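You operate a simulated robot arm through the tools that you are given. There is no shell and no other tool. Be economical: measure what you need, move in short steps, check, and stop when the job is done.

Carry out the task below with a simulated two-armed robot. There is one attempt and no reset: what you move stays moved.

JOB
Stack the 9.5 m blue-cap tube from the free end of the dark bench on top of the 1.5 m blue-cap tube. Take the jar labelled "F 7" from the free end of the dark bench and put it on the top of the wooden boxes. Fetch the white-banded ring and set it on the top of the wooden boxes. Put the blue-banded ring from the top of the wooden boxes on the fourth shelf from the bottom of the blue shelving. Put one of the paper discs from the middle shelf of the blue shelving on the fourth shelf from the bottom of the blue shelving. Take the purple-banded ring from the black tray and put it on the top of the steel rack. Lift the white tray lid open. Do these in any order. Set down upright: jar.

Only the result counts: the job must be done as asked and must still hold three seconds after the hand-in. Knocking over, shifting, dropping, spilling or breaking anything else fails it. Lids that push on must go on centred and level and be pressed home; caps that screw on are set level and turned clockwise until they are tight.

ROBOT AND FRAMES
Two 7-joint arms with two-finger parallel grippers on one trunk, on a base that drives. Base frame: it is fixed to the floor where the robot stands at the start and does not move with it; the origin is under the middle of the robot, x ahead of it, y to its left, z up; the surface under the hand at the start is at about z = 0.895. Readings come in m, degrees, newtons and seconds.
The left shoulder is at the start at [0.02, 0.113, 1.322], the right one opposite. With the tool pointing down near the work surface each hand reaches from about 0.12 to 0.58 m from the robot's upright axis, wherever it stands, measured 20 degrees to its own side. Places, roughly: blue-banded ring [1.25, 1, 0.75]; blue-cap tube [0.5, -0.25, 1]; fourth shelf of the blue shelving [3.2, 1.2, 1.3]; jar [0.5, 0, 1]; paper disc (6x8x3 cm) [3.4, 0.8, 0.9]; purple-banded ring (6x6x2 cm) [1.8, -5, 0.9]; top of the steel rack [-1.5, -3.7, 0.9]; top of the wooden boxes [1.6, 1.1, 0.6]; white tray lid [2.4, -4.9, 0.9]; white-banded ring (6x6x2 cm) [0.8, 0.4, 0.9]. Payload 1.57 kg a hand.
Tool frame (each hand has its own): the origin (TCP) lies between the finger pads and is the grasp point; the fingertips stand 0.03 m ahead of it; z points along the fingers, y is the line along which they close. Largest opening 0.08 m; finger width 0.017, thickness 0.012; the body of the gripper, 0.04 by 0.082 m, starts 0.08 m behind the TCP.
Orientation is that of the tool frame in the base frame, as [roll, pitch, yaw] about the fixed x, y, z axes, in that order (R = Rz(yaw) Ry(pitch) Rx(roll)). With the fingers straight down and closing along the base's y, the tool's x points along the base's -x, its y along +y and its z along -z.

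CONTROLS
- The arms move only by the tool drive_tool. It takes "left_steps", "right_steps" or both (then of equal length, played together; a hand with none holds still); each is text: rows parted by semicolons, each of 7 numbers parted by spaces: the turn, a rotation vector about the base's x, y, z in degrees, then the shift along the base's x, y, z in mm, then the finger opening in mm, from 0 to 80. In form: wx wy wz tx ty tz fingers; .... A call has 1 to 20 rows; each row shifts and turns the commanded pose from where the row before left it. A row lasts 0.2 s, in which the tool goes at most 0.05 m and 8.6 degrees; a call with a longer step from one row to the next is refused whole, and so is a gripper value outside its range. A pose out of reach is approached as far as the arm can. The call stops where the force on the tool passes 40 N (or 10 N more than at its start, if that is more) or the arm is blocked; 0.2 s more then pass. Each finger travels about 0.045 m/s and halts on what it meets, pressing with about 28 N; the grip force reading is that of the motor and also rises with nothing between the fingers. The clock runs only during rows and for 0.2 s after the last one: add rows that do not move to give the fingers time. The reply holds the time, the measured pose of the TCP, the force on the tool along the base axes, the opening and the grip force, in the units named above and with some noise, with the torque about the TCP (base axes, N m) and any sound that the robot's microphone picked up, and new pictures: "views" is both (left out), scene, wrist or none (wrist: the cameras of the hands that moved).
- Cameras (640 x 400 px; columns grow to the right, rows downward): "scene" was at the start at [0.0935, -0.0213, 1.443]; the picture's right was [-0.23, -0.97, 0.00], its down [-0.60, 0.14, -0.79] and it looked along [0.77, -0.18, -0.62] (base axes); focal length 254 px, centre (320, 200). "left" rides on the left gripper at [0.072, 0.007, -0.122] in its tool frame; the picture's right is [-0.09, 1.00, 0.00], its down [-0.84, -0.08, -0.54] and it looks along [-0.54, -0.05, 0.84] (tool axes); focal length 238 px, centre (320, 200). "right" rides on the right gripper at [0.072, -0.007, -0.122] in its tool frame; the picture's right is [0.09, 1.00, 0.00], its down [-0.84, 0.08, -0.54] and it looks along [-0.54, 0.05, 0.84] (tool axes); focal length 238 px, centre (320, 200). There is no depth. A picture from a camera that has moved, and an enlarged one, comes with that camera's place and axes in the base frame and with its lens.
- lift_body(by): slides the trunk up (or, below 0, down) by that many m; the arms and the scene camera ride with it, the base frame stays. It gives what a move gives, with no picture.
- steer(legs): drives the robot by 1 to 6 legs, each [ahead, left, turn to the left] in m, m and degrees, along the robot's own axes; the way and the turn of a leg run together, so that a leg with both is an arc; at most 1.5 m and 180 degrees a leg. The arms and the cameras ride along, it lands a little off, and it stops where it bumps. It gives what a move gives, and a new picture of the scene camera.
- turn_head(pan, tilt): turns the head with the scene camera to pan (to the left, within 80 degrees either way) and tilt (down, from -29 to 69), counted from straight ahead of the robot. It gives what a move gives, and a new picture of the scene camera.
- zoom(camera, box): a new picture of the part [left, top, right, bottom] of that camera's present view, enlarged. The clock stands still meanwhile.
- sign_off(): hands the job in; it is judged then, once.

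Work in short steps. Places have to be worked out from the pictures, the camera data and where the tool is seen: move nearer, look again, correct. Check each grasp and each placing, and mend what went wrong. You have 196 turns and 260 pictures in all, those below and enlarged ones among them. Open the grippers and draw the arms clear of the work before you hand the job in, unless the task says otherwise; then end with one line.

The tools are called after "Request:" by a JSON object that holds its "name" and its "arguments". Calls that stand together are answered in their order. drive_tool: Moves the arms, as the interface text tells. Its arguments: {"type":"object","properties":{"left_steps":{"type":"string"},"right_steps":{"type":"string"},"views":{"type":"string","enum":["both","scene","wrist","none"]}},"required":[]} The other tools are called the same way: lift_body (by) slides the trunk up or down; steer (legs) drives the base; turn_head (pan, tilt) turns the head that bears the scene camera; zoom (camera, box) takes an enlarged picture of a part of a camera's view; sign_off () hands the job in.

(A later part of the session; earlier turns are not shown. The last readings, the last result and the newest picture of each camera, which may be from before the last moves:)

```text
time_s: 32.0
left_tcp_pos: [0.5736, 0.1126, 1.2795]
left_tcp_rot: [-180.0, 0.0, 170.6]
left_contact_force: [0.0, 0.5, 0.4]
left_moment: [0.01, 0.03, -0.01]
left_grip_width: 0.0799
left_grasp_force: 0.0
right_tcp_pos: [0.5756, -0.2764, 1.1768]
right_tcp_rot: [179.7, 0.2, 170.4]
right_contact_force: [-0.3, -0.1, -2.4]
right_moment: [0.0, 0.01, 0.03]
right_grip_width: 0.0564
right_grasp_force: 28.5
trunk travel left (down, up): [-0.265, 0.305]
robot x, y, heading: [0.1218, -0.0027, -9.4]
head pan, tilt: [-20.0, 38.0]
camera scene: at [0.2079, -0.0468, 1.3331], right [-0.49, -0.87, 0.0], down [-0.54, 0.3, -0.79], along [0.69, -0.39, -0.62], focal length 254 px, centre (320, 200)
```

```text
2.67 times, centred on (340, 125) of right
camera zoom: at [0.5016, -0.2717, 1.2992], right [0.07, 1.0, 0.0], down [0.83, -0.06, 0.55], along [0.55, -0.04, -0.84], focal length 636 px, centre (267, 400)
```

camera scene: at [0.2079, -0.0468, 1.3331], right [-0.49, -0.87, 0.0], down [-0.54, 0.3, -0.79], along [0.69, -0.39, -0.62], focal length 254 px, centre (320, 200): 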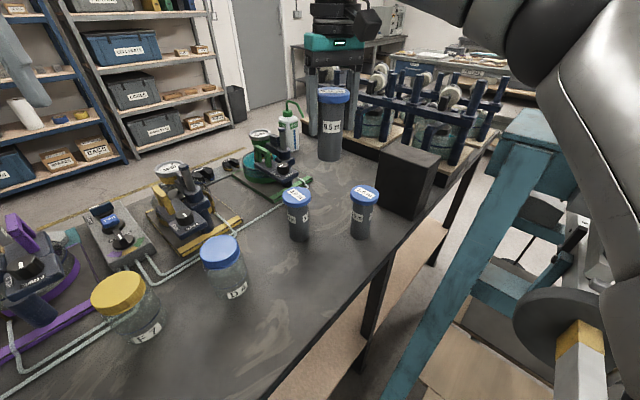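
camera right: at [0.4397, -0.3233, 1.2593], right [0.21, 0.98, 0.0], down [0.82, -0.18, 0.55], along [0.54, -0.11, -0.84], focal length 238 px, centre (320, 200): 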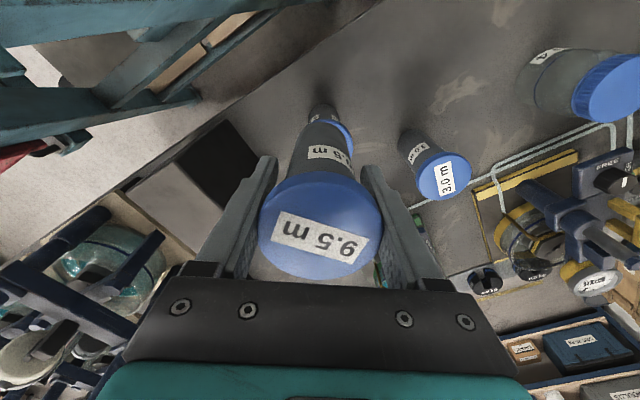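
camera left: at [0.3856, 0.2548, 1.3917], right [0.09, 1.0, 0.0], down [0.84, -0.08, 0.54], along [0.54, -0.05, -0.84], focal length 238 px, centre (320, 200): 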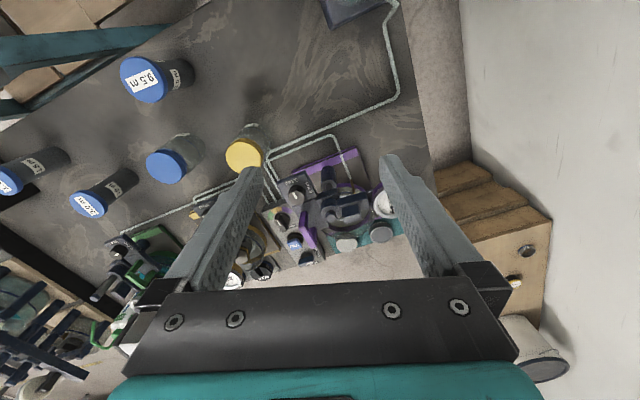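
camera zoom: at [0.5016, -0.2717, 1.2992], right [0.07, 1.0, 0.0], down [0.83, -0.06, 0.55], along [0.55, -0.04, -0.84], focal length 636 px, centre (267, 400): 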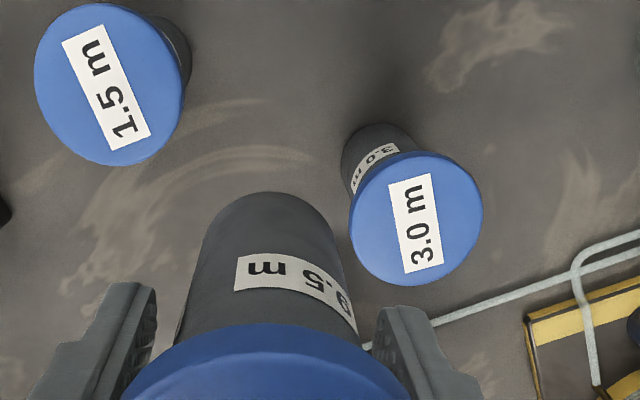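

Now the lower cap reads clearly at ≈[0.531, -0.337]. I move over it and re-measure.

Request:
{"name": "drive_tool", "arguments": {"right_steps": "0 0 0 -22 -30 0 40;0 0 0 -22 -30 0 40;0 0 0 0 0 -25 40;0 0 0 0 0 -25 40;0 0 0 0 0 0 40", "views": "none"}}

Request:
{"name": "zoom", "arguments": {"camera": "right", "box": [240, 70, 400, 170]}}

Request:
{"name": "zoom", "arguments": {"camera": "scene", "box": [280, 100, 440, 250]}}

```text
time_s: 33.2
left_tcp_pos: [0.5733, 0.1121, 1.2808]
left_tcp_rot: [-180.0, 0.0, 170.6]
left_contact_force: [0.0, 0.4, -0.4]
left_moment: [0.01, -0.02, 0.01]
left_grip_width: 0.0802
left_grasp_force: 0.1
right_tcp_pos: [0.5314, -0.3349, 1.1262]
right_tcp_rot: [179.8, 0.3, 170.6]
right_contact_force: [-0.2, 0.7, -2.3]
right_moment: [-0.04, 0.02, -0.02]
right_grip_width: 0.056
right_grasp_force: 27.7
trunk travel left (down, up): [-0.265, 0.305]
robot x, y, heading: [0.1222, -0.0044, -9.6]
head pan, tilt: [-20.0, 38.0]
```

```text
4.00 times, centred on (320, 120) of right
camera zoom: at [0.4577, -0.3315, 1.2486], right [0.07, 1.0, 0.0], down [0.83, -0.06, 0.55], along [0.55, -0.04, -0.84], focal length 953 px, centre (320, 520)
```

zoom: 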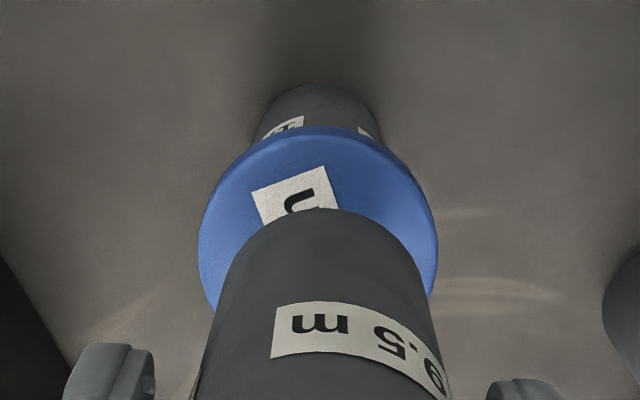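

```text
2.67 times, centred on (360, 175) of scene
camera zoom: at [0.2075, -0.0471, 1.3331], right [-0.49, -0.87, 0.0], down [-0.54, 0.3, -0.79], along [0.69, -0.39, -0.62], focal length 677 px, centre (213, 267)
```

zoom: 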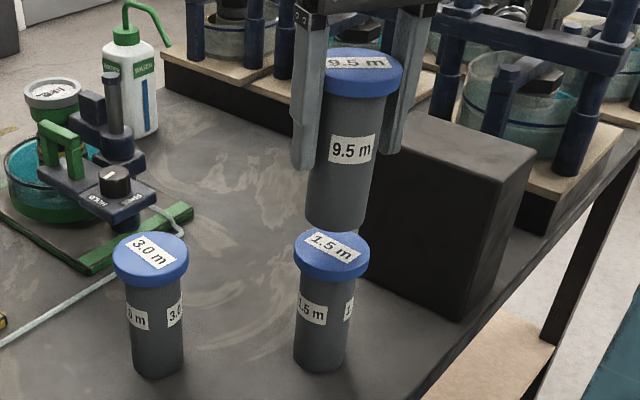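

Alignment is within 2 mm. I correct and lower to just above the expected contact.

Request:
{"name": "drive_tool", "arguments": {"right_steps": "0 0 0 -1 -2 -14 40;0 0 0 0 0 -12 40;0 0 0 0 0 0 40", "views": "none"}}

Request:
{"name": "zoom", "arguments": {"camera": "scene", "box": [280, 100, 440, 250]}}

```text
time_s: 34.0
left_tcp_pos: [0.5738, 0.1132, 1.279]
left_tcp_rot: [179.9, 0.0, 170.6]
left_contact_force: [0.6, -0.4, 0.1]
left_moment: [-0.01, 0.02, 0.02]
left_grip_width: 0.08
left_grasp_force: 0.0
right_tcp_pos: [0.5298, -0.3375, 1.1012]
right_tcp_rot: [179.7, 0.3, 170.5]
right_contact_force: [0.0, 0.0, -3.1]
right_moment: [-0.02, 0.01, -0.01]
right_grip_width: 0.0559
right_grasp_force: 28.2
trunk travel left (down, up): [-0.265, 0.305]
robot x, y, heading: [0.1216, -0.0045, -9.7]
head pan, tilt: [-20.0, 38.0]
```

```text
2.67 times, centred on (360, 175) of scene
camera zoom: at [0.2075, -0.0472, 1.3331], right [-0.49, -0.87, 0.0], down [-0.54, 0.3, -0.79], along [0.69, -0.39, -0.62], focal length 677 px, centre (213, 267)
```

zoom: 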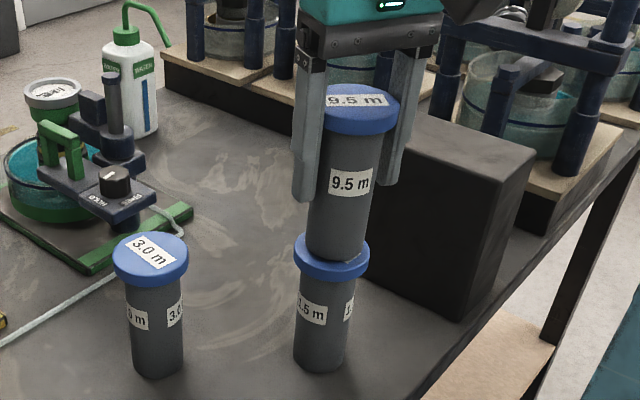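

Nearly touching and aligned. I lower in 2 mm steps while watching force.

Request:
{"name": "drive_tool", "arguments": {"right_steps": "0 0 0 0 0 -2 40;0 0 0 0 0 -2 40;0 0 0 0 0 -2 40;0 0 0 0 0 0 40", "views": "none"}}

```text
time_s: 35.0
left_tcp_pos: [0.5716, 0.1124, 1.2807]
left_tcp_rot: [180.0, 0.0, 170.6]
left_contact_force: [-0.1, 0.1, -0.4]
left_moment: [0.01, 0.02, 0.0]
left_grip_width: 0.0797
left_grasp_force: 0.0
right_tcp_pos: [0.5301, -0.3376, 1.0981]
right_tcp_rot: [179.8, 0.6, 170.5]
right_contact_force: [-1.0, -0.5, 16.1]
right_moment: [-0.08, 0.42, 0.0]
right_grip_width: 0.0557
right_grasp_force: 27.6
trunk travel left (down, up): [-0.265, 0.305]
robot x, y, heading: [0.1197, -0.0015, -9.1]
head pan, tilt: [-20.0, 38.0]
```

Contact made (16 N up). I ease back 2 mm, then open slowly.

Request:
{"name": "drive_tool", "arguments": {"right_steps": "0 0 0 0 0 2 40;0 0 0 0 0 0 52;0 0 0 0 0 0 56;0 0 0 0 0 0 58;0 0 0 0 0 0 62;0 0 0 0 0 0 80;0 0 0 0 0 0 80;0 0 0 0 0 0 80", "views": "both"}}

```text
time_s: 36.8
left_tcp_pos: [0.573, 0.1126, 1.2798]
left_tcp_rot: [-180.0, 0.0, 170.6]
left_contact_force: [0.2, -0.8, 0.2]
left_moment: [-0.04, -0.01, -0.02]
left_grip_width: 0.0795
left_grasp_force: 0.1
right_tcp_pos: [0.5285, -0.3373, 1.097]
right_tcp_rot: [179.8, 0.3, 170.5]
right_contact_force: [0.3, -0.4, 0.4]
right_moment: [0.01, 0.0, 0.01]
right_grip_width: 0.0801
right_grasp_force: 0.1
trunk travel left (down, up): [-0.265, 0.305]
robot x, y, heading: [0.1239, -0.0049, -9.5]
head pan, tilt: [-20.0, 38.0]
camera scene: at [0.2074, -0.0471, 1.3331], right [-0.49, -0.87, 0.0], down [-0.54, 0.3, -0.79], along [0.69, -0.39, -0.62], focal length 254 px, centre (320, 200)
camera right: at [0.4563, -0.334, 1.2191], right [0.07, 1.0, 0.0], down [0.83, -0.06, 0.55], along [0.55, -0.04, -0.84], focal length 238 px, centre (320, 200)
```

scene: 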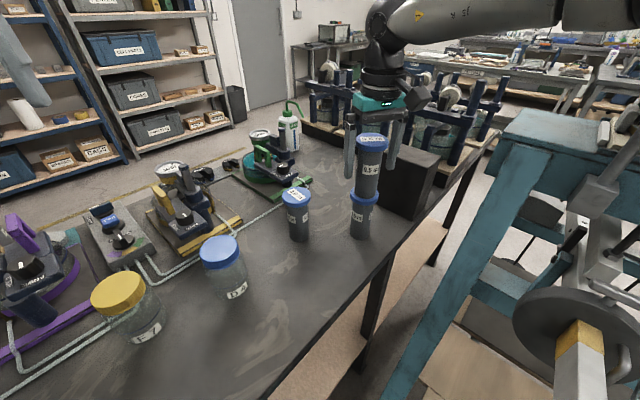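
right: 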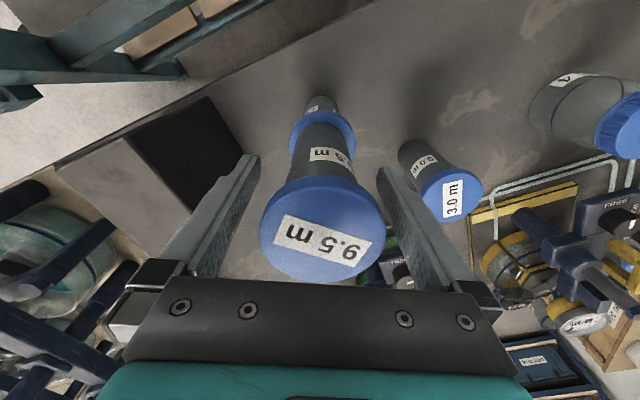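

The stack stands. I raise the right hand straight up, and meanwhile look down through the left wrist camera at the jar.

Request:
{"name": "drive_tool", "arguments": {"right_steps": "0 0 0 1 0 30 80;0 0 0 0 0 40 80;0 0 0 0 0 40 80;0 0 0 0 0 30 80", "left_steps": "0 0 0 0 0 0 80;0 0 0 0 0 0 80;0 0 0 0 0 -30 80;0 0 0 0 0 -30 80", "views": "both"}}

```text
time_s: 37.8
left_tcp_pos: [0.5741, 0.1103, 1.2182]
left_tcp_rot: [-180.0, 0.1, 170.6]
left_contact_force: [0.2, 0.4, -0.7]
left_moment: [-0.01, 0.04, 0.04]
left_grip_width: 0.0804
left_grasp_force: 0.1
right_tcp_pos: [0.5294, -0.3369, 1.2369]
right_tcp_rot: [179.8, 0.3, 170.6]
right_contact_force: [0.4, 0.7, -0.2]
right_moment: [-0.02, 0.0, 0.0]
right_grip_width: 0.0802
right_grasp_force: 0.0
trunk travel left (down, up): [-0.265, 0.305]
robot x, y, heading: [0.1226, 0.0002, -9.5]
head pan, tilt: [-20.0, 38.0]
camera scene: at [0.2075, -0.0471, 1.3331], right [-0.49, -0.87, 0.0], down [-0.54, 0.3, -0.79], along [0.69, -0.39, -0.62], focal length 254 px, centre (320, 200)
camera right: at [0.4555, -0.3334, 1.3581], right [0.07, 1.0, 0.0], down [0.84, -0.06, 0.55], along [0.54, -0.04, -0.84], focal length 238 px, centre (320, 200)
camera left: at [0.5062, 0.1308, 1.3403], right [0.25, 0.97, 0.0], down [0.81, -0.21, 0.54], along [0.52, -0.14, -0.84], focal length 238 px, centre (320, 200)
```

scene: 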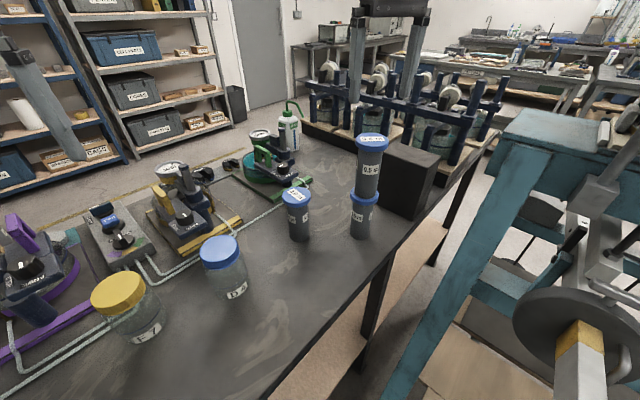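
right: 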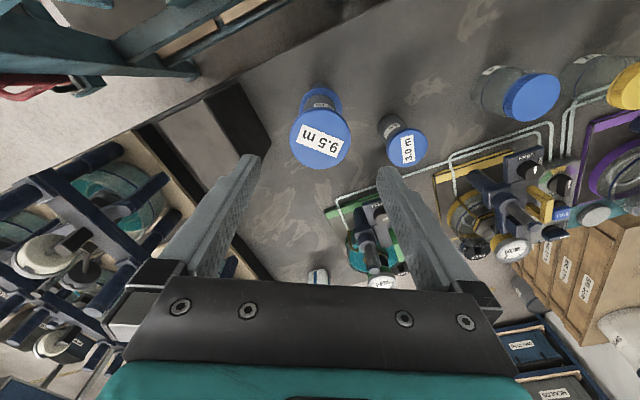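
left: 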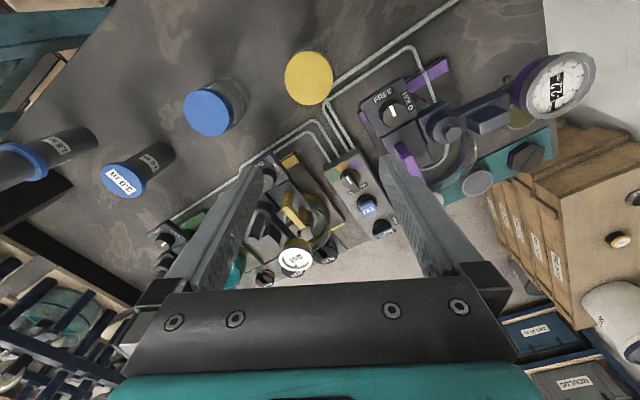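

Jar F 7 cap is at [0.533, 0.106]. I move the left hand above it and lower to z 1.06.

Request:
{"name": "drive_tool", "arguments": {"left_steps": "0 0 0 -20 -2 -30 80;0 0 0 -21 -2 -40 80;0 0 0 0 0 -40 80;0 0 0 0 0 -40 80;0 0 0 0 0 0 80", "views": "wrist"}}

```text
time_s: 39.2
left_tcp_pos: [0.5523, 0.0843, 1.13]
left_tcp_rot: [178.7, 8.2, 169.4]
left_contact_force: [0.3, -0.8, -0.2]
left_moment: [-0.02, 0.04, 0.01]
left_grip_width: 0.0797
left_grasp_force: 0.1
right_tcp_pos: [0.5299, -0.3559, 1.2337]
right_tcp_rot: [179.0, 0.1, 170.3]
right_contact_force: [0.7, -0.9, -0.5]
right_moment: [0.02, 0.03, 0.0]
right_grip_width: 0.0801
right_grasp_force: 0.1
trunk travel left (down, up): [-0.265, 0.305]
robot x, y, heading: [0.1229, -0.0049, -9.9]
head pan, tilt: [-20.0, 38.0]
stopped in row 5 (left hand): the arm was blocked; the commanded pose is now the measured one
camera left: at [0.468, 0.1062, 1.2394], right [0.27, 0.96, 0.03], down [0.72, -0.22, 0.66], along [0.64, -0.15, -0.75], focal length 238 px, centre (320, 200)
```

left: 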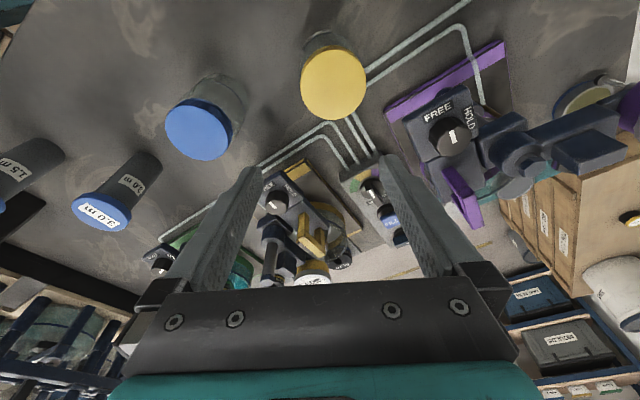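

The left arm was blocked—likely touching the right arm. I raise the left hand again, level it, and look with the head.

Request:
{"name": "drive_tool", "arguments": {"left_steps": "0 0 0 0 10 30 80;0 -4 0 0 10 40 80;0 -4 0 0 5 30 80;0 0 0 0 0 0 80", "right_steps": "0 0 0 -10 0 30 80;0 0 0 -20 0 30 80;0 0 0 -20 0 30 80;0 0 0 -20 0 0 80", "views": "none"}}

Request:
{"name": "turn_head", "arguments": {"pan": 10, "tilt": 50}}

```text
time_s: 40.2
left_tcp_pos: [0.5487, 0.1248, 1.2139]
left_tcp_rot: [178.1, 14.8, 169.8]
left_contact_force: [-0.1, 0.3, -0.3]
left_moment: [-0.04, -0.02, 0.02]
left_grip_width: 0.0798
left_grasp_force: 0.0
right_tcp_pos: [0.4598, -0.3456, 1.3222]
right_tcp_rot: [179.4, 0.4, 170.5]
right_contact_force: [0.4, -0.6, 0.3]
right_moment: [-0.03, -0.04, -0.05]
right_grip_width: 0.08
right_grasp_force: 0.1
trunk travel left (down, up): [-0.265, 0.305]
robot x, y, heading: [0.1212, 0.0007, -9.3]
head pan, tilt: [-20.0, 38.0]
```

```text
time_s: 41.1
left_tcp_pos: [0.5472, 0.1241, 1.2173]
left_tcp_rot: [178.2, 15.0, 169.8]
left_contact_force: [0.0, 0.2, -0.3]
left_moment: [0.0, -0.02, 0.0]
left_grip_width: 0.0803
left_grasp_force: 0.1
right_tcp_pos: [0.4602, -0.3439, 1.3236]
right_tcp_rot: [179.5, 0.2, 170.6]
right_contact_force: [-0.3, 0.6, 0.0]
right_moment: [0.01, -0.01, 0.01]
right_grip_width: 0.08
right_grasp_force: 0.1
trunk travel left (down, up): [-0.265, 0.305]
robot x, y, heading: [0.1217, -0.0015, -9.3]
head pan, tilt: [10.0, 50.0]
camera scene: at [0.2091, -0.0095, 1.3161], right [0.01, -1.0, -0.01], down [-0.77, 0.0, -0.64], along [0.64, 0.01, -0.77], focal length 254 px, centre (320, 200)
```

scene: 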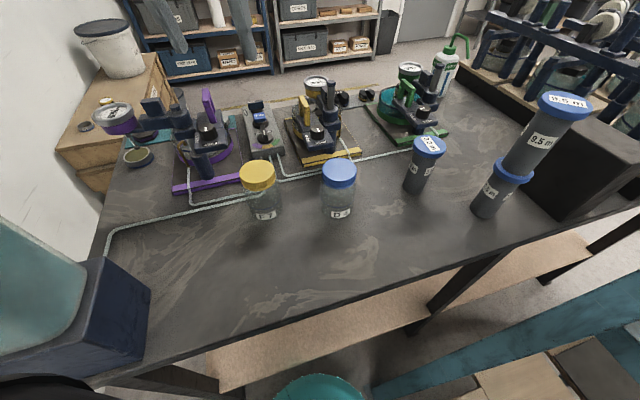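

The left elbow is close to the water jug's block, so I level the left hand (opposite sign), then back the robot to about its start and look around to plan a route.

Request:
{"name": "drive_tool", "arguments": {"left_steps": "0 7.5 0 0 0 30 80;0 7.4 0 0 0 40 80;0 0 0 0 0 40 80;0 0 0 0 0 40 80", "views": "none"}}

Request:
{"name": "steer", "arguments": {"legs": [[-0.12, -0.01, 0], [0, 0, 9]]}}

Request:
{"name": "turn_head", "arguments": {"pan": -75, "tilt": 20}}

Request:
{"name": "turn_head", "arguments": {"pan": 75, "tilt": 20}}

```text
time_s: 42.1
left_tcp_pos: [0.547, 0.1293, 1.3661]
left_tcp_rot: [-178.9, 0.3, 170.1]
left_contact_force: [0.6, 0.7, -0.5]
left_moment: [0.03, 0.02, 0.03]
left_grip_width: 0.08
left_grasp_force: 0.2
right_tcp_pos: [0.46, -0.3392, 1.326]
right_tcp_rot: [179.7, 0.4, 170.5]
right_contact_force: [0.0, 0.4, -0.5]
right_moment: [0.0, -0.03, 0.02]
right_grip_width: 0.08
right_grasp_force: 0.1
trunk travel left (down, up): [-0.265, 0.305]
robot x, y, heading: [0.1247, -0.0074, -9.8]
head pan, tilt: [10.0, 50.0]
```

```text
time_s: 44.0
left_tcp_pos: [0.403, 0.2058, 1.3639]
left_tcp_rot: [-179.0, 0.2, 179.2]
left_contact_force: [-0.1, -0.3, 0.2]
left_moment: [-0.02, 0.01, -0.01]
left_grip_width: 0.0799
left_grasp_force: 0.1
right_tcp_pos: [0.391, -0.2709, 1.3249]
right_tcp_rot: [179.9, 0.2, 179.5]
right_contact_force: [0.1, 0.8, 0.8]
right_moment: [-0.03, 0.01, -0.01]
right_grip_width: 0.0801
right_grasp_force: 0.0
trunk travel left (down, up): [-0.265, 0.305]
robot x, y, heading: [0.0011, 0.0078, -0.5]
head pan, tilt: [10.0, 50.0]
camera scene: at [0.0901, 0.0202, 1.3159], right [0.16, -0.99, 0.0], down [-0.76, -0.13, -0.64], along [0.63, 0.11, -0.77], focal length 254 px, centre (320, 200)
```

scene: 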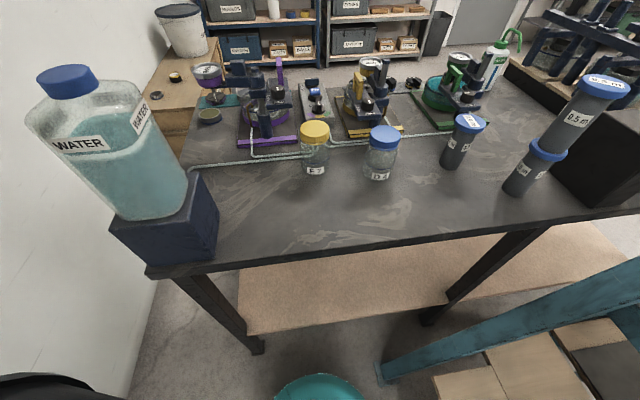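

```text
time_s: 45.6
left_tcp_pos: [0.4034, 0.2061, 1.3641]
left_tcp_rot: [-178.9, 0.1, 179.2]
left_contact_force: [0.1, -0.5, -0.3]
left_moment: [0.02, 0.02, 0.02]
left_grip_width: 0.0802
left_grasp_force: 0.0
right_tcp_pos: [0.3899, -0.2717, 1.3251]
right_tcp_rot: [179.7, 0.3, 179.5]
right_contact_force: [0.2, -0.2, -0.2]
right_moment: [0.0, 0.01, 0.0]
right_grip_width: 0.0801
right_grasp_force: 0.0
trunk travel left (down, up): [-0.265, 0.305]
robot x, y, heading: [0.0055, 0.0092, -0.8]
head pan, tilt: [-75.0, 20.0]
camera scene: at [0.0373, -0.0829, 1.3615], right [-0.97, -0.25, 0.0], down [-0.09, 0.33, -0.94], along [0.24, -0.91, -0.34], focal length 254 px, centre (320, 200)
```

scene: 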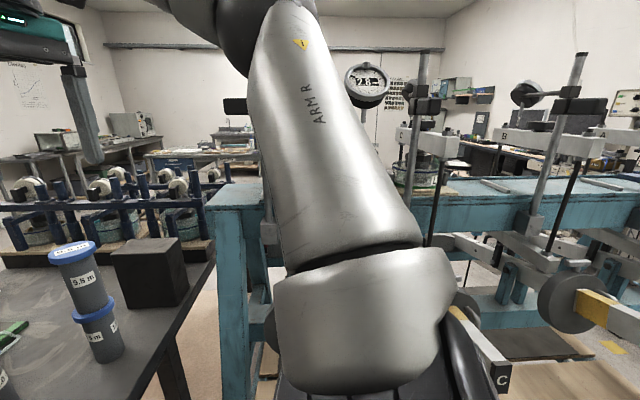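

```text
time_s: 47.9
left_tcp_pos: [0.4032, 0.206, 1.3645]
left_tcp_rot: [-178.8, 0.1, 179.2]
left_contact_force: [-0.1, -0.2, 0.8]
left_moment: [0.01, 0.01, 0.0]
left_grip_width: 0.0802
left_grasp_force: 0.0
right_tcp_pos: [0.3902, -0.2716, 1.3252]
right_tcp_rot: [179.8, 0.2, 179.5]
right_contact_force: [0.4, -0.8, 0.2]
right_moment: [0.01, 0.02, -0.01]
right_grip_width: 0.0805
right_grasp_force: 0.1
trunk travel left (down, up): [-0.265, 0.305]
robot x, y, heading: [0.0021, 0.0073, -0.8]
head pan, tilt: [75.0, 20.0]
camera scene: at [0.0389, 0.097, 1.3615], right [0.96, -0.27, 0.0], down [-0.09, -0.33, -0.94], along [0.25, 0.91, -0.34], focal length 254 px, centre (320, 200)
```

scene: 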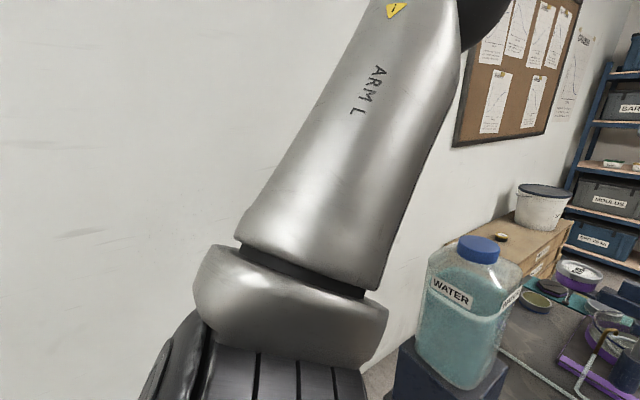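

I zoom in on the ring-like items at the far left of the bench and on the boxes to identify the bands.

Request:
{"name": "turn_head", "arguments": {"pan": 38, "tilt": 30}}

Request:
{"name": "zoom", "arguments": {"camera": "scene", "box": [280, 120, 480, 245]}}

```text
time_s: 49.0
left_tcp_pos: [0.4025, 0.205, 1.3649]
left_tcp_rot: [-178.8, 0.2, 179.2]
left_contact_force: [-0.7, 0.2, -0.5]
left_moment: [0.0, 0.04, 0.03]
left_grip_width: 0.0799
left_grasp_force: 0.3
right_tcp_pos: [0.3894, -0.2725, 1.3243]
right_tcp_rot: [179.8, 0.3, 179.6]
right_contact_force: [0.1, -0.5, -0.1]
right_moment: [0.0, 0.01, 0.02]
right_grip_width: 0.08
right_grasp_force: 0.0
trunk travel left (down, up): [-0.265, 0.305]
robot x, y, heading: [0.0034, 0.009, -0.4]
head pan, tilt: [38.0, 30.0]
camera scene: at [0.0857, 0.0624, 1.3455], right [0.61, -0.79, 0.0], down [-0.4, -0.3, -0.87], along [0.69, 0.53, -0.5], focal length 254 px, centre (320, 200)
```

scene: 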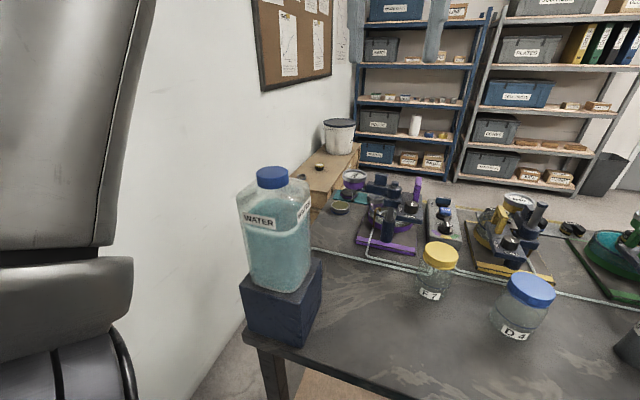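

```text
3.20 times, centred on (380, 182) of scene
camera zoom: at [0.0857, 0.0624, 1.3455], right [0.61, -0.79, 0.0], down [-0.4, -0.3, -0.87], along [0.69, 0.53, -0.5], focal length 812 px, centre (128, 256)
```

zoom: 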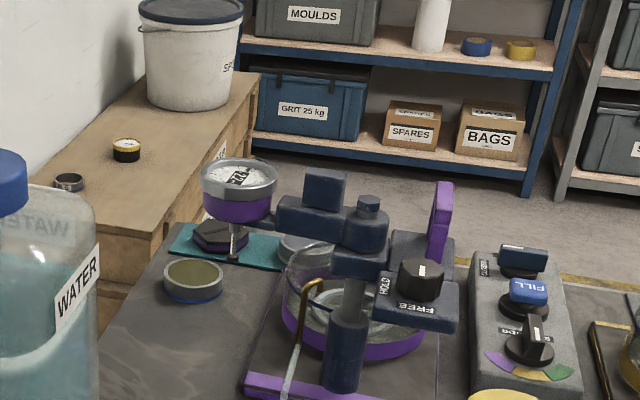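

The jar: I turn right 10° so that it lies 20° to the left side at 0.54 m, then move the left hand above it.

Request:
{"name": "steer", "arguments": {"legs": [[0, 0, -10]]}}

Request:
{"name": "drive_tool", "arguments": {"left_steps": "0 0 0 30 -14 -35 80;0 0 0 30 -14 -35 80;0 0 0 10 -14 -35 80;0 0 0 0 0 -35 80;0 0 0 0 0 -35 80;0 0 0 0 0 -35 80;0 0 0 0 0 0 80", "views": "wrist"}}

```text
time_s: 50.1
left_tcp_pos: [0.432, 0.1314, 1.3649]
left_tcp_rot: [-178.9, 0.3, 169.2]
left_contact_force: [-0.2, -0.5, -0.5]
left_moment: [0.03, -0.02, -0.01]
left_grip_width: 0.0799
left_grasp_force: 0.1
right_tcp_pos: [0.3351, -0.3364, 1.3251]
right_tcp_rot: [179.8, 0.3, 169.2]
right_contact_force: [-0.6, 0.2, 0.5]
right_moment: [0.05, -0.02, 0.0]
right_grip_width: 0.0802
right_grasp_force: 0.1
trunk travel left (down, up): [-0.265, 0.305]
robot x, y, heading: [0.0036, 0.008, -10.6]
head pan, tilt: [38.0, 30.0]
camera scene: at [0.094, 0.0468, 1.3455], right [0.46, -0.89, 0.0], down [-0.44, -0.23, -0.87], along [0.77, 0.4, -0.5], focal length 254 px, centre (320, 200)
```

scene: 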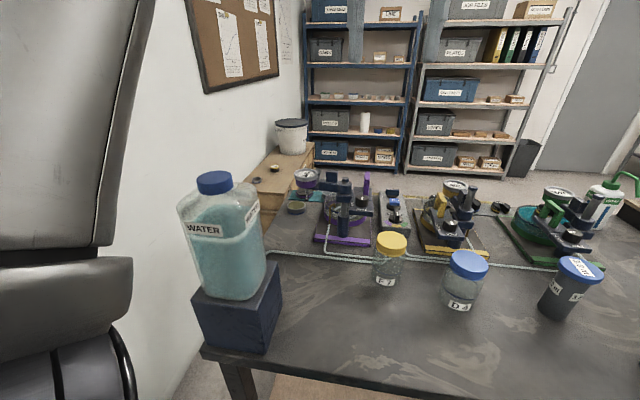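

```text
time_s: 51.7
left_tcp_pos: [0.5012, 0.0931, 1.1542]
left_tcp_rot: [-178.9, 0.2, 169.1]
left_contact_force: [0.0, -0.4, -0.6]
left_moment: [-0.01, -0.03, -0.01]
left_grip_width: 0.0803
left_grasp_force: 0.1
right_tcp_pos: [0.335, -0.3344, 1.3246]
right_tcp_rot: [179.8, 0.3, 169.3]
right_contact_force: [-0.5, -0.1, 0.1]
right_moment: [0.0, -0.04, 0.0]
right_grip_width: 0.0801
right_grasp_force: 0.1
trunk travel left (down, up): [-0.265, 0.305]
robot x, y, heading: [0.0055, 0.0078, -10.5]
head pan, tilt: [38.0, 30.0]
camera left: at [0.4339, 0.1154, 1.275], right [0.28, 0.96, -0.02], down [0.81, -0.22, 0.55], along [0.52, -0.17, -0.84], focal length 238 px, centre (320, 200)
```

left: 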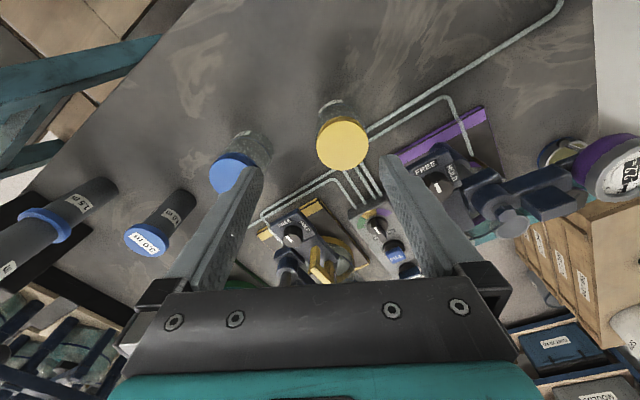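

Jar cap is at [0.536, 0.108]. I shift over it, fix the 1° roll, and descend to z 1.05.

Request:
{"name": "drive_tool", "arguments": {"left_steps": "1.1 -0.2 0 18 8 -20 80;0 0 0 17 7 -30 80;0 0 0 0 0 -30 80;0 0 0 0 0 -25 80;0 0 0 0 0 0 80", "views": "wrist"}}

```text
time_s: 53.1
left_tcp_pos: [0.5533, 0.0939, 1.1212]
left_tcp_rot: [179.5, 8.7, 168.4]
left_contact_force: [0.2, -0.2, -0.5]
left_moment: [0.02, 0.01, -0.02]
left_grip_width: 0.0803
left_grasp_force: 0.0
right_tcp_pos: [0.3326, -0.341, 1.321]
right_tcp_rot: [179.6, 0.4, 169.2]
right_contact_force: [0.2, 0.1, 1.2]
right_moment: [0.02, -0.03, 0.01]
right_grip_width: 0.08
right_grasp_force: 0.1
trunk travel left (down, up): [-0.265, 0.305]
robot x, y, heading: [0.0051, 0.0107, -10.7]
head pan, tilt: [38.0, 30.0]
stopped in row 5 (left hand): the arm was blocked; the commanded pose is now the measured one
camera left: at [0.4688, 0.118, 1.2309], right [0.29, 0.96, 0.02], down [0.71, -0.23, 0.66], along [0.64, -0.17, -0.75], focal length 238 px, centre (320, 200)
```

left: 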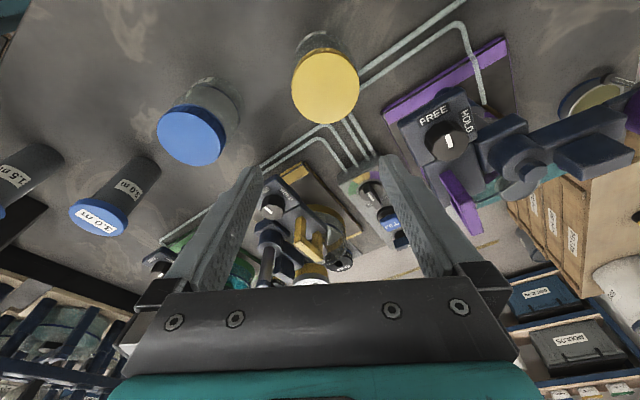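

Blocked again at the same world spot, so something fixed touches the arm—maybe the jug or bench. I look at the left arm now.

Request:
{"name": "turn_head", "arguments": {"pan": 45, "tilt": 45}}

```text
time_s: 53.8
left_tcp_pos: [0.553, 0.0961, 1.1198]
left_tcp_rot: [179.6, 8.1, 168.7]
left_contact_force: [-0.4, -0.7, 0.3]
left_moment: [0.01, 0.02, -0.01]
left_grip_width: 0.0802
left_grasp_force: 0.0
right_tcp_pos: [0.3344, -0.3411, 1.3225]
right_tcp_rot: [179.5, 0.3, 169.3]
right_contact_force: [-0.3, 0.2, -0.3]
right_moment: [0.04, 0.01, 0.0]
right_grip_width: 0.0802
right_grasp_force: 0.1
trunk travel left (down, up): [-0.265, 0.305]
robot x, y, heading: [0.0012, 0.0111, -10.9]
head pan, tilt: [45.0, 45.0]
camera scene: at [0.0811, 0.0446, 1.323], right [0.56, -0.83, 0.0], down [-0.58, -0.39, -0.71], along [0.58, 0.4, -0.7], focal length 254 px, centre (320, 200)
```

scene: 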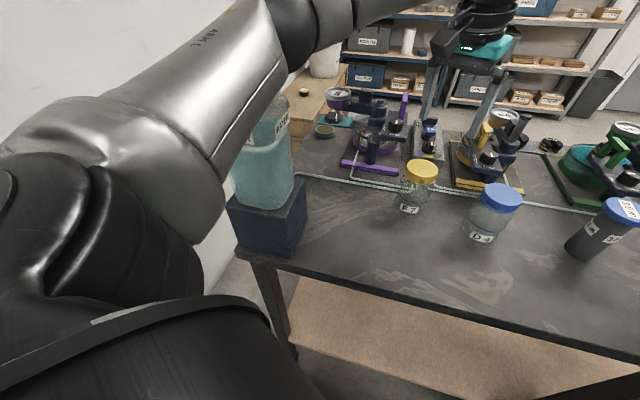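

The left forearm rests over the jug (top ≈1.20 m at [0.30, 0.32]). I lift the left hand away, tuck it high, and will use the right hand for the jar instead.

Request:
{"name": "drive_tool", "arguments": {"left_steps": "0 4 0 0 0 40 80;0 4 0 -10 0 40 80;0 0 0 -30 0 40 80;0 0 0 -40 0 30 80;0 0 0 -40 0 30 80;0 0 0 -40 0 20 80;0 0 0 0 0 20 80", "views": "none"}}

Request:
{"name": "lift_body", "arguments": {"by": 0.1}}

Request:
{"name": "turn_head", "arguments": {"pan": 60, "tilt": 35}}

```text
time_s: 55.4
left_tcp_pos: [0.3949, 0.0997, 1.3323]
left_tcp_rot: [-178.6, -0.4, 169.1]
left_contact_force: [0.1, -0.6, 0.4]
left_moment: [0.04, -0.04, -0.01]
left_grip_width: 0.08
left_grasp_force: 0.0
right_tcp_pos: [0.3349, -0.3361, 1.3241]
right_tcp_rot: [179.8, 0.3, 169.3]
right_contact_force: [0.1, -0.3, -0.3]
right_moment: [0.01, -0.02, 0.0]
right_grip_width: 0.0803
right_grasp_force: 0.1
trunk travel left (down, up): [-0.265, 0.305]
robot x, y, heading: [0.0051, 0.0047, -10.5]
head pan, tilt: [45.0, 45.0]
```

```text
time_s: 56.8
left_tcp_pos: [0.3955, 0.1003, 1.4333]
left_tcp_rot: [-178.6, -0.3, 168.9]
left_contact_force: [0.4, -0.1, 0.1]
left_moment: [0.0, 0.01, 0.01]
left_grip_width: 0.0799
left_grasp_force: 0.0
right_tcp_pos: [0.3352, -0.3349, 1.4251]
right_tcp_rot: [179.8, 0.2, 169.3]
right_contact_force: [0.1, -0.4, -0.2]
right_moment: [0.01, -0.01, -0.01]
right_grip_width: 0.08
right_grasp_force: 0.2
trunk travel left (down, up): [-0.365, 0.205]
robot x, y, heading: [0.0032, 0.0108, -10.8]
head pan, tilt: [45.0, 45.0]
```

```text
time_s: 57.5
left_tcp_pos: [0.3946, 0.1003, 1.4329]
left_tcp_rot: [-178.6, -0.2, 169.0]
left_contact_force: [-0.1, 0.0, -0.4]
left_moment: [-0.01, 0.0, 0.0]
left_grip_width: 0.08
left_grasp_force: 0.0
right_tcp_pos: [0.3349, -0.3349, 1.4258]
right_tcp_rot: [179.8, 0.3, 169.2]
right_contact_force: [-0.4, -0.4, 0.3]
right_moment: [0.0, -0.04, 0.01]
right_grip_width: 0.0799
right_grasp_force: 0.0
trunk travel left (down, up): [-0.365, 0.205]
robot x, y, heading: [0.0052, 0.0076, -10.8]
head pan, tilt: [60.0, 35.0]
camera scene: at [0.0718, 0.0723, 1.4376], right [0.76, -0.65, 0.0], down [-0.37, -0.43, -0.82], along [0.53, 0.62, -0.57], focal length 254 px, centre (320, 200)
```

scene: 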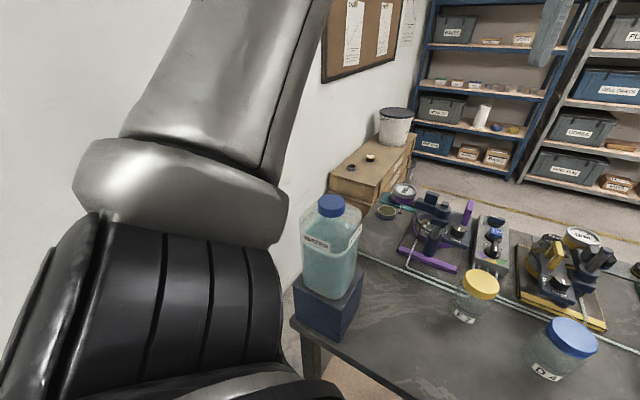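

Jug is intact. I turn the robot left by 38° so the jar falls on the right hand's side.

Request:
{"name": "steer", "arguments": {"legs": [[0, 0, 38]]}}

Request:
{"name": "turn_head", "arguments": {"pan": -15, "tilt": 38}}

```text
time_s: 59.7
left_tcp_pos: [0.2561, 0.3217, 1.4325]
left_tcp_rot: [-178.6, -0.2, -153.2]
left_contact_force: [-0.1, 0.6, 0.4]
left_moment: [0.0, -0.01, 0.02]
left_grip_width: 0.0799
left_grasp_force: 0.1
right_tcp_pos: [0.4766, -0.0603, 1.4246]
right_tcp_rot: [179.8, 0.3, -152.8]
right_contact_force: [-0.2, -0.5, -0.2]
right_moment: [-0.03, 0.0, 0.0]
right_grip_width: 0.0799
right_grasp_force: 0.0
trunk travel left (down, up): [-0.365, 0.205]
robot x, y, heading: [0.0084, 0.0114, 27.2]
head pan, tilt: [60.0, 35.0]
camera scene: at [0.0175, 0.1001, 1.4377], right [1.0, -0.05, 0.0], down [-0.03, -0.57, -0.82], along [0.04, 0.82, -0.57], focal length 254 px, centre (320, 200)
```

scene: 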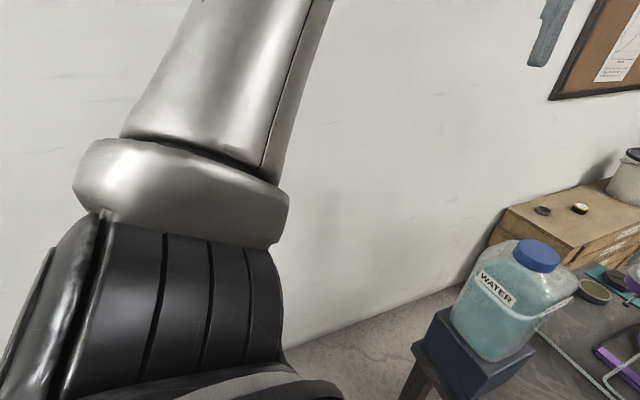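

```text
time_s: 61.2
left_tcp_pos: [0.2563, 0.3208, 1.4334]
left_tcp_rot: [-178.6, -0.3, -153.1]
left_contact_force: [0.1, -0.1, -0.2]
left_moment: [0.01, 0.0, 0.0]
left_grip_width: 0.08
left_grasp_force: 0.1
right_tcp_pos: [0.4769, -0.0598, 1.4245]
right_tcp_rot: [179.8, 0.2, -152.8]
right_contact_force: [0.3, -0.6, 0.1]
right_moment: [0.03, 0.01, -0.01]
right_grip_width: 0.0801
right_grasp_force: 0.0
trunk travel left (down, up): [-0.365, 0.205]
robot x, y, heading: [0.0058, 0.0128, 27.1]
head pan, tilt: [-15.0, 38.0]
camera scene: at [0.0977, 0.0304, 1.4331], right [0.21, -0.98, 0.0], down [-0.6, -0.13, -0.79], along [0.77, 0.17, -0.62], focal length 254 px, centre (320, 200)
```

scene: 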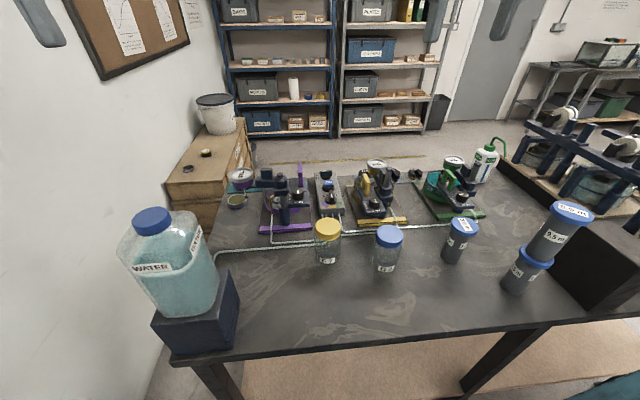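

Right hand moves above the jar now.

Request:
{"name": "drive_tool", "arguments": {"right_steps": "0 0 0 12 40 -25 80;0 0 0 12 40 -30 80;0 0 0 12 40 -35 80;0 0 0 12 40 -45 80;0 0 0 4 0 -45 80;0 0 0 0 0 -45 80;0 0 0 0 0 -40 80;0 0 0 0 0 0 80", "views": "wrist"}}

```text
refused: row 2 steps farther than a row can; nothing moved
```

Step a bit too long; I split it smaller.

Request:
{"name": "drive_tool", "arguments": {"right_steps": "0 0 0 10 32 -20 80;0 0 0 10 32 -30 80;0 0 0 10 32 -30 80;0 0 0 10 32 -30 80;0 0 0 10 32 -30 80;0 0 0 8 8 -40 80;0 0 0 0 0 -45 80;0 0 0 0 0 -40 80;0 0 0 0 0 0 80", "views": "wrist"}}

```text
time_s: 63.2
left_tcp_pos: [0.2554, 0.3209, 1.434]
left_tcp_rot: [-178.5, -0.2, -153.1]
left_contact_force: [-0.3, -0.8, 0.2]
left_moment: [0.0, -0.01, -0.02]
left_grip_width: 0.08
left_grasp_force: 0.1
right_tcp_pos: [0.5206, 0.062, 1.1961]
right_tcp_rot: [179.7, 0.5, -152.8]
right_contact_force: [-0.7, -0.7, 0.5]
right_moment: [-0.03, -0.02, 0.02]
right_grip_width: 0.0802
right_grasp_force: 0.1
right hand out of reach, approached as far as the arm can: row 4, 5
trunk travel left (down, up): [-0.365, 0.205]
robot x, y, heading: [0.0104, 0.0109, 27.2]
head pan, tilt: [-15.0, 38.0]
camera right: at [0.4581, 0.0207, 1.3183], right [-0.54, 0.84, 0.0], down [0.71, 0.45, 0.55], along [0.46, 0.3, -0.84], focal length 238 px, centre (320, 200)
```

right: 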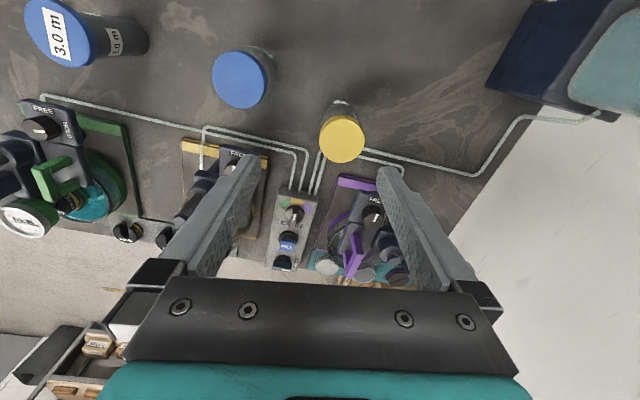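

Jar measured at [0.531, 0.107]. I go on toward it at this lower height.

Request:
{"name": "drive_tool", "arguments": {"right_steps": "0 0 0 5 20 -20 80;0 0 0 5 24 -20 80;0 0 0 0 0 -20 80;0 0 0 0 0 -30 80;0 0 0 0 0 0 80", "views": "wrist"}}

```text
time_s: 64.4
left_tcp_pos: [0.2566, 0.3201, 1.4331]
left_tcp_rot: [-178.5, -0.2, -153.2]
left_contact_force: [0.5, -0.7, -0.2]
left_moment: [-0.03, 0.01, 0.01]
left_grip_width: 0.0803
left_grasp_force: 0.1
right_tcp_pos: [0.508, 0.0722, 1.1122]
right_tcp_rot: [179.8, 0.4, -152.8]
right_contact_force: [-0.3, 0.3, -0.2]
right_moment: [0.01, -0.02, -0.02]
right_grip_width: 0.0798
right_grasp_force: 0.0
right hand out of reach, approached as far as the arm can: row 1, 2, 3, 4
trunk travel left (down, up): [-0.365, 0.205]
robot x, y, heading: [0.0058, 0.0092, 27.1]
head pan, tilt: [-15.0, 38.0]
camera right: at [0.4473, 0.0317, 1.233], right [-0.54, 0.84, 0.0], down [0.71, 0.45, 0.55], along [0.46, 0.3, -0.84], focal length 238 px, centre (320, 200)
```

right: 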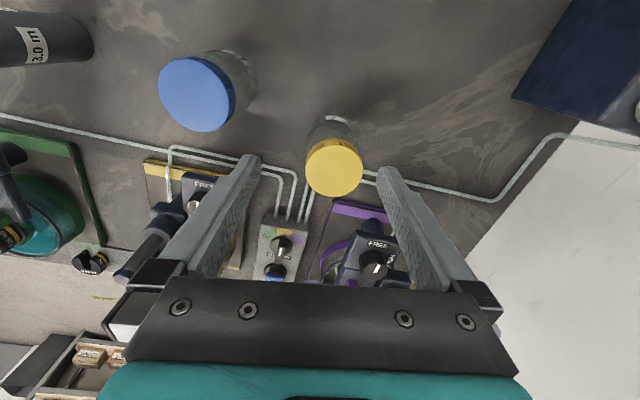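

I need ~5 cm more reach, so I drive the base 7 cm ahead.

Request:
{"name": "steer", "arguments": {"legs": [[0.07, 0, 0]]}}

Request:
{"name": "drive_tool", "arguments": {"right_steps": "0 0 0 -18 2 0 80;0 0 0 -17 2 0 80;0 0 0 0 0 -20 80;0 0 0 0 0 -20 80;0 0 0 0 0 0 80", "views": "wrist"}}

```text
time_s: 65.4
left_tcp_pos: [0.319, 0.3535, 1.4319]
left_tcp_rot: [-178.5, -0.2, -153.1]
left_contact_force: [0.6, 0.7, -0.2]
left_moment: [-0.02, 0.05, 0.0]
left_grip_width: 0.0798
left_grasp_force: 0.0
right_tcp_pos: [0.5714, 0.1049, 1.1115]
right_tcp_rot: [179.9, 0.3, -152.9]
right_contact_force: [0.3, 0.1, 0.5]
right_moment: [0.01, 0.02, -0.01]
right_grip_width: 0.0801
right_grasp_force: 0.0
trunk travel left (down, up): [-0.365, 0.205]
robot x, y, heading: [0.0683, 0.0393, 27.2]
head pan, tilt: [-15.0, 38.0]
camera scene: at [0.1607, 0.0628, 1.433], right [0.21, -0.98, 0.0], down [-0.6, -0.13, -0.79], along [0.77, 0.17, -0.62], focal length 254 px, centre (320, 200)
```

scene: 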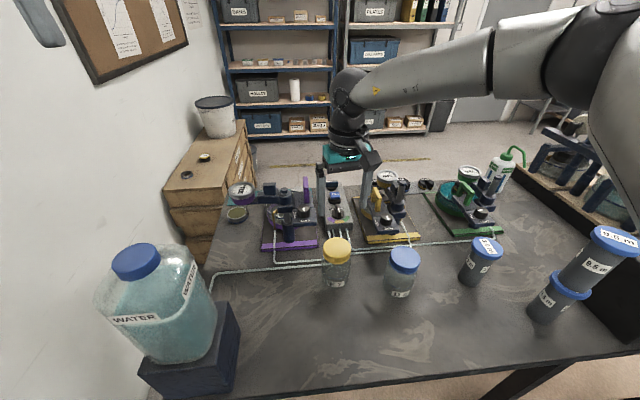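

```text
time_s: 66.6
left_tcp_pos: [0.317, 0.3533, 1.433]
left_tcp_rot: [-178.6, -0.3, -153.1]
left_contact_force: [0.2, -0.1, 0.4]
left_moment: [-0.02, 0.0, -0.01]
left_grip_width: 0.08
left_grasp_force: 0.0
right_tcp_pos: [0.5354, 0.1057, 1.0737]
right_tcp_rot: [179.7, 0.5, -152.9]
right_contact_force: [0.0, 0.7, 1.1]
right_moment: [0.0, 0.0, -0.02]
right_grip_width: 0.0802
right_grasp_force: 0.0
right hand out of reach, approached as far as the arm can: row 4
trunk travel left (down, up): [-0.365, 0.205]
robot x, y, heading: [0.0669, 0.0401, 27.5]
head pan, tilt: [-15.0, 38.0]
camera right: at [0.4733, 0.0647, 1.1948], right [-0.54, 0.84, 0.0], down [0.71, 0.45, 0.55], along [0.46, 0.3, -0.84], focal length 238 px, centre (320, 200)
```

right: 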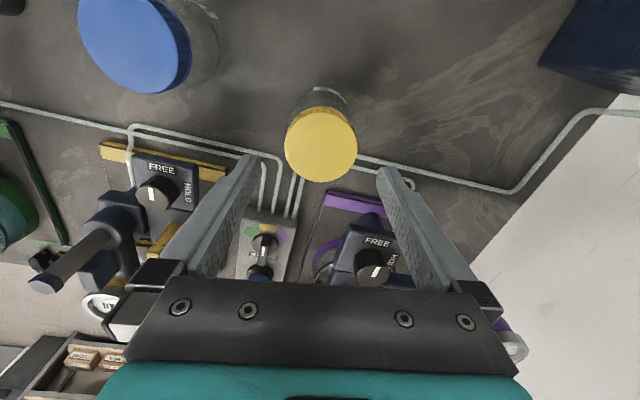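

The jar cap is centred but I need lower reach; I raise/retract the left hand away from the jug, then lower the trunk 0.14 m.

Request:
{"name": "drive_tool", "arguments": {"left_steps": "0 0 0 -20 0 35 80;0 0 0 -20 -10 35 80;0 0 0 -20 -10 35 80;0 0 0 -10 -10 35 80", "views": "none"}}

Request:
{"name": "zoom", "arguments": {"camera": "left", "box": [0, 0, 640, 400]}}

```text
time_s: 67.6
left_tcp_pos: [0.2696, 0.3235, 1.5183]
left_tcp_rot: [-178.5, -0.1, -153.2]
left_contact_force: [-0.1, -0.5, 0.1]
left_moment: [0.0, 0.0, -0.03]
left_grip_width: 0.08
left_grasp_force: 0.2
left hand out of reach, approached as far as the arm can: row 3, 4
right_tcp_pos: [0.5354, 0.1045, 1.0732]
right_tcp_rot: [179.6, 0.5, -152.7]
right_contact_force: [-0.3, 0.0, 0.7]
right_moment: [-0.01, -0.01, -0.01]
right_grip_width: 0.08
right_grasp_force: 0.1
trunk travel left (down, up): [-0.365, 0.205]
robot x, y, heading: [0.064, 0.0383, 27.0]
head pan, tilt: [-15.0, 38.0]
```

```text
1.00 times, centred on (320, 200) of left (not enlarged: the box is as wide or as high as the picture)
camera zoom: at [0.2027, 0.301, 1.6386], right [-0.37, 0.93, -0.03], down [0.78, 0.32, 0.54], along [0.51, 0.18, -0.84], focal length 238 px, centre (320, 200)
```

zoom: 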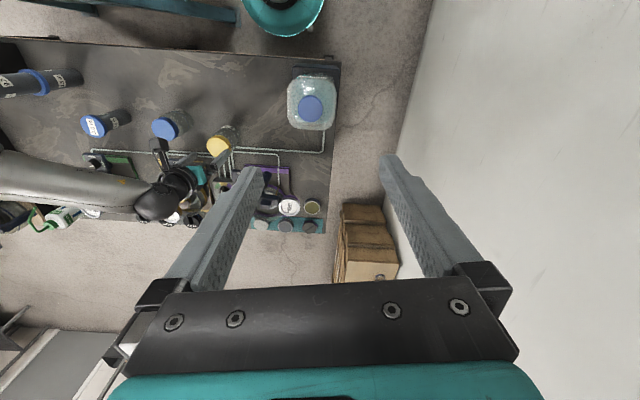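

The left hand is clear of the jug. Lowering the trunk.

Request:
{"name": "lift_body", "arguments": {"by": -0.06}}

Request:
{"name": "drive_tool", "arguments": {"right_steps": "0 0 0 -2 1 5 80;0 0 0 0 0 5 80", "views": "wrist"}}

```text
time_s: 68.6
left_tcp_pos: [0.269, 0.3252, 1.4561]
left_tcp_rot: [-178.5, -0.1, -153.1]
left_contact_force: [0.0, -0.2, 0.0]
left_moment: [-0.02, 0.0, 0.01]
left_grip_width: 0.0802
left_grasp_force: 0.0
right_tcp_pos: [0.5348, 0.1063, 1.0135]
right_tcp_rot: [179.5, 0.4, -152.7]
right_contact_force: [0.1, -0.4, -0.5]
right_moment: [0.0, -0.03, 0.01]
right_grip_width: 0.08
right_grasp_force: 0.2
trunk travel left (down, up): [-0.305, 0.265]
robot x, y, heading: [0.0648, 0.0428, 27.0]
head pan, tilt: [-15.0, 38.0]
```

```text
time_s: 69.2
left_tcp_pos: [0.269, 0.3249, 1.4566]
left_tcp_rot: [-178.4, -0.1, -153.1]
left_contact_force: [-0.1, 0.7, 0.6]
left_moment: [0.0, -0.01, 0.0]
left_grip_width: 0.0801
left_grasp_force: 0.1
right_tcp_pos: [0.5329, 0.1064, 1.0231]
right_tcp_rot: [179.8, 0.4, -152.8]
right_contact_force: [0.3, -0.1, 0.0]
right_moment: [0.04, -0.04, -0.03]
right_grip_width: 0.08
right_grasp_force: 0.1
trunk travel left (down, up): [-0.305, 0.265]
robot x, y, heading: [0.0667, 0.0417, 27.2]
head pan, tilt: [-15.0, 38.0]
camera right: at [0.4707, 0.0658, 1.1449], right [-0.54, 0.84, 0.0], down [0.71, 0.45, 0.55], along [0.46, 0.3, -0.84], focal length 238 px, centre (320, 200)
```

right: 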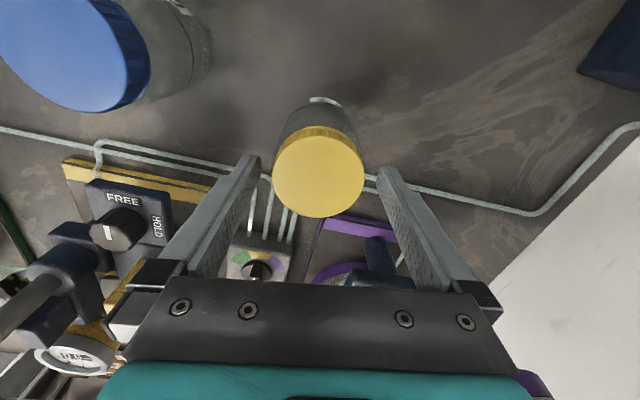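

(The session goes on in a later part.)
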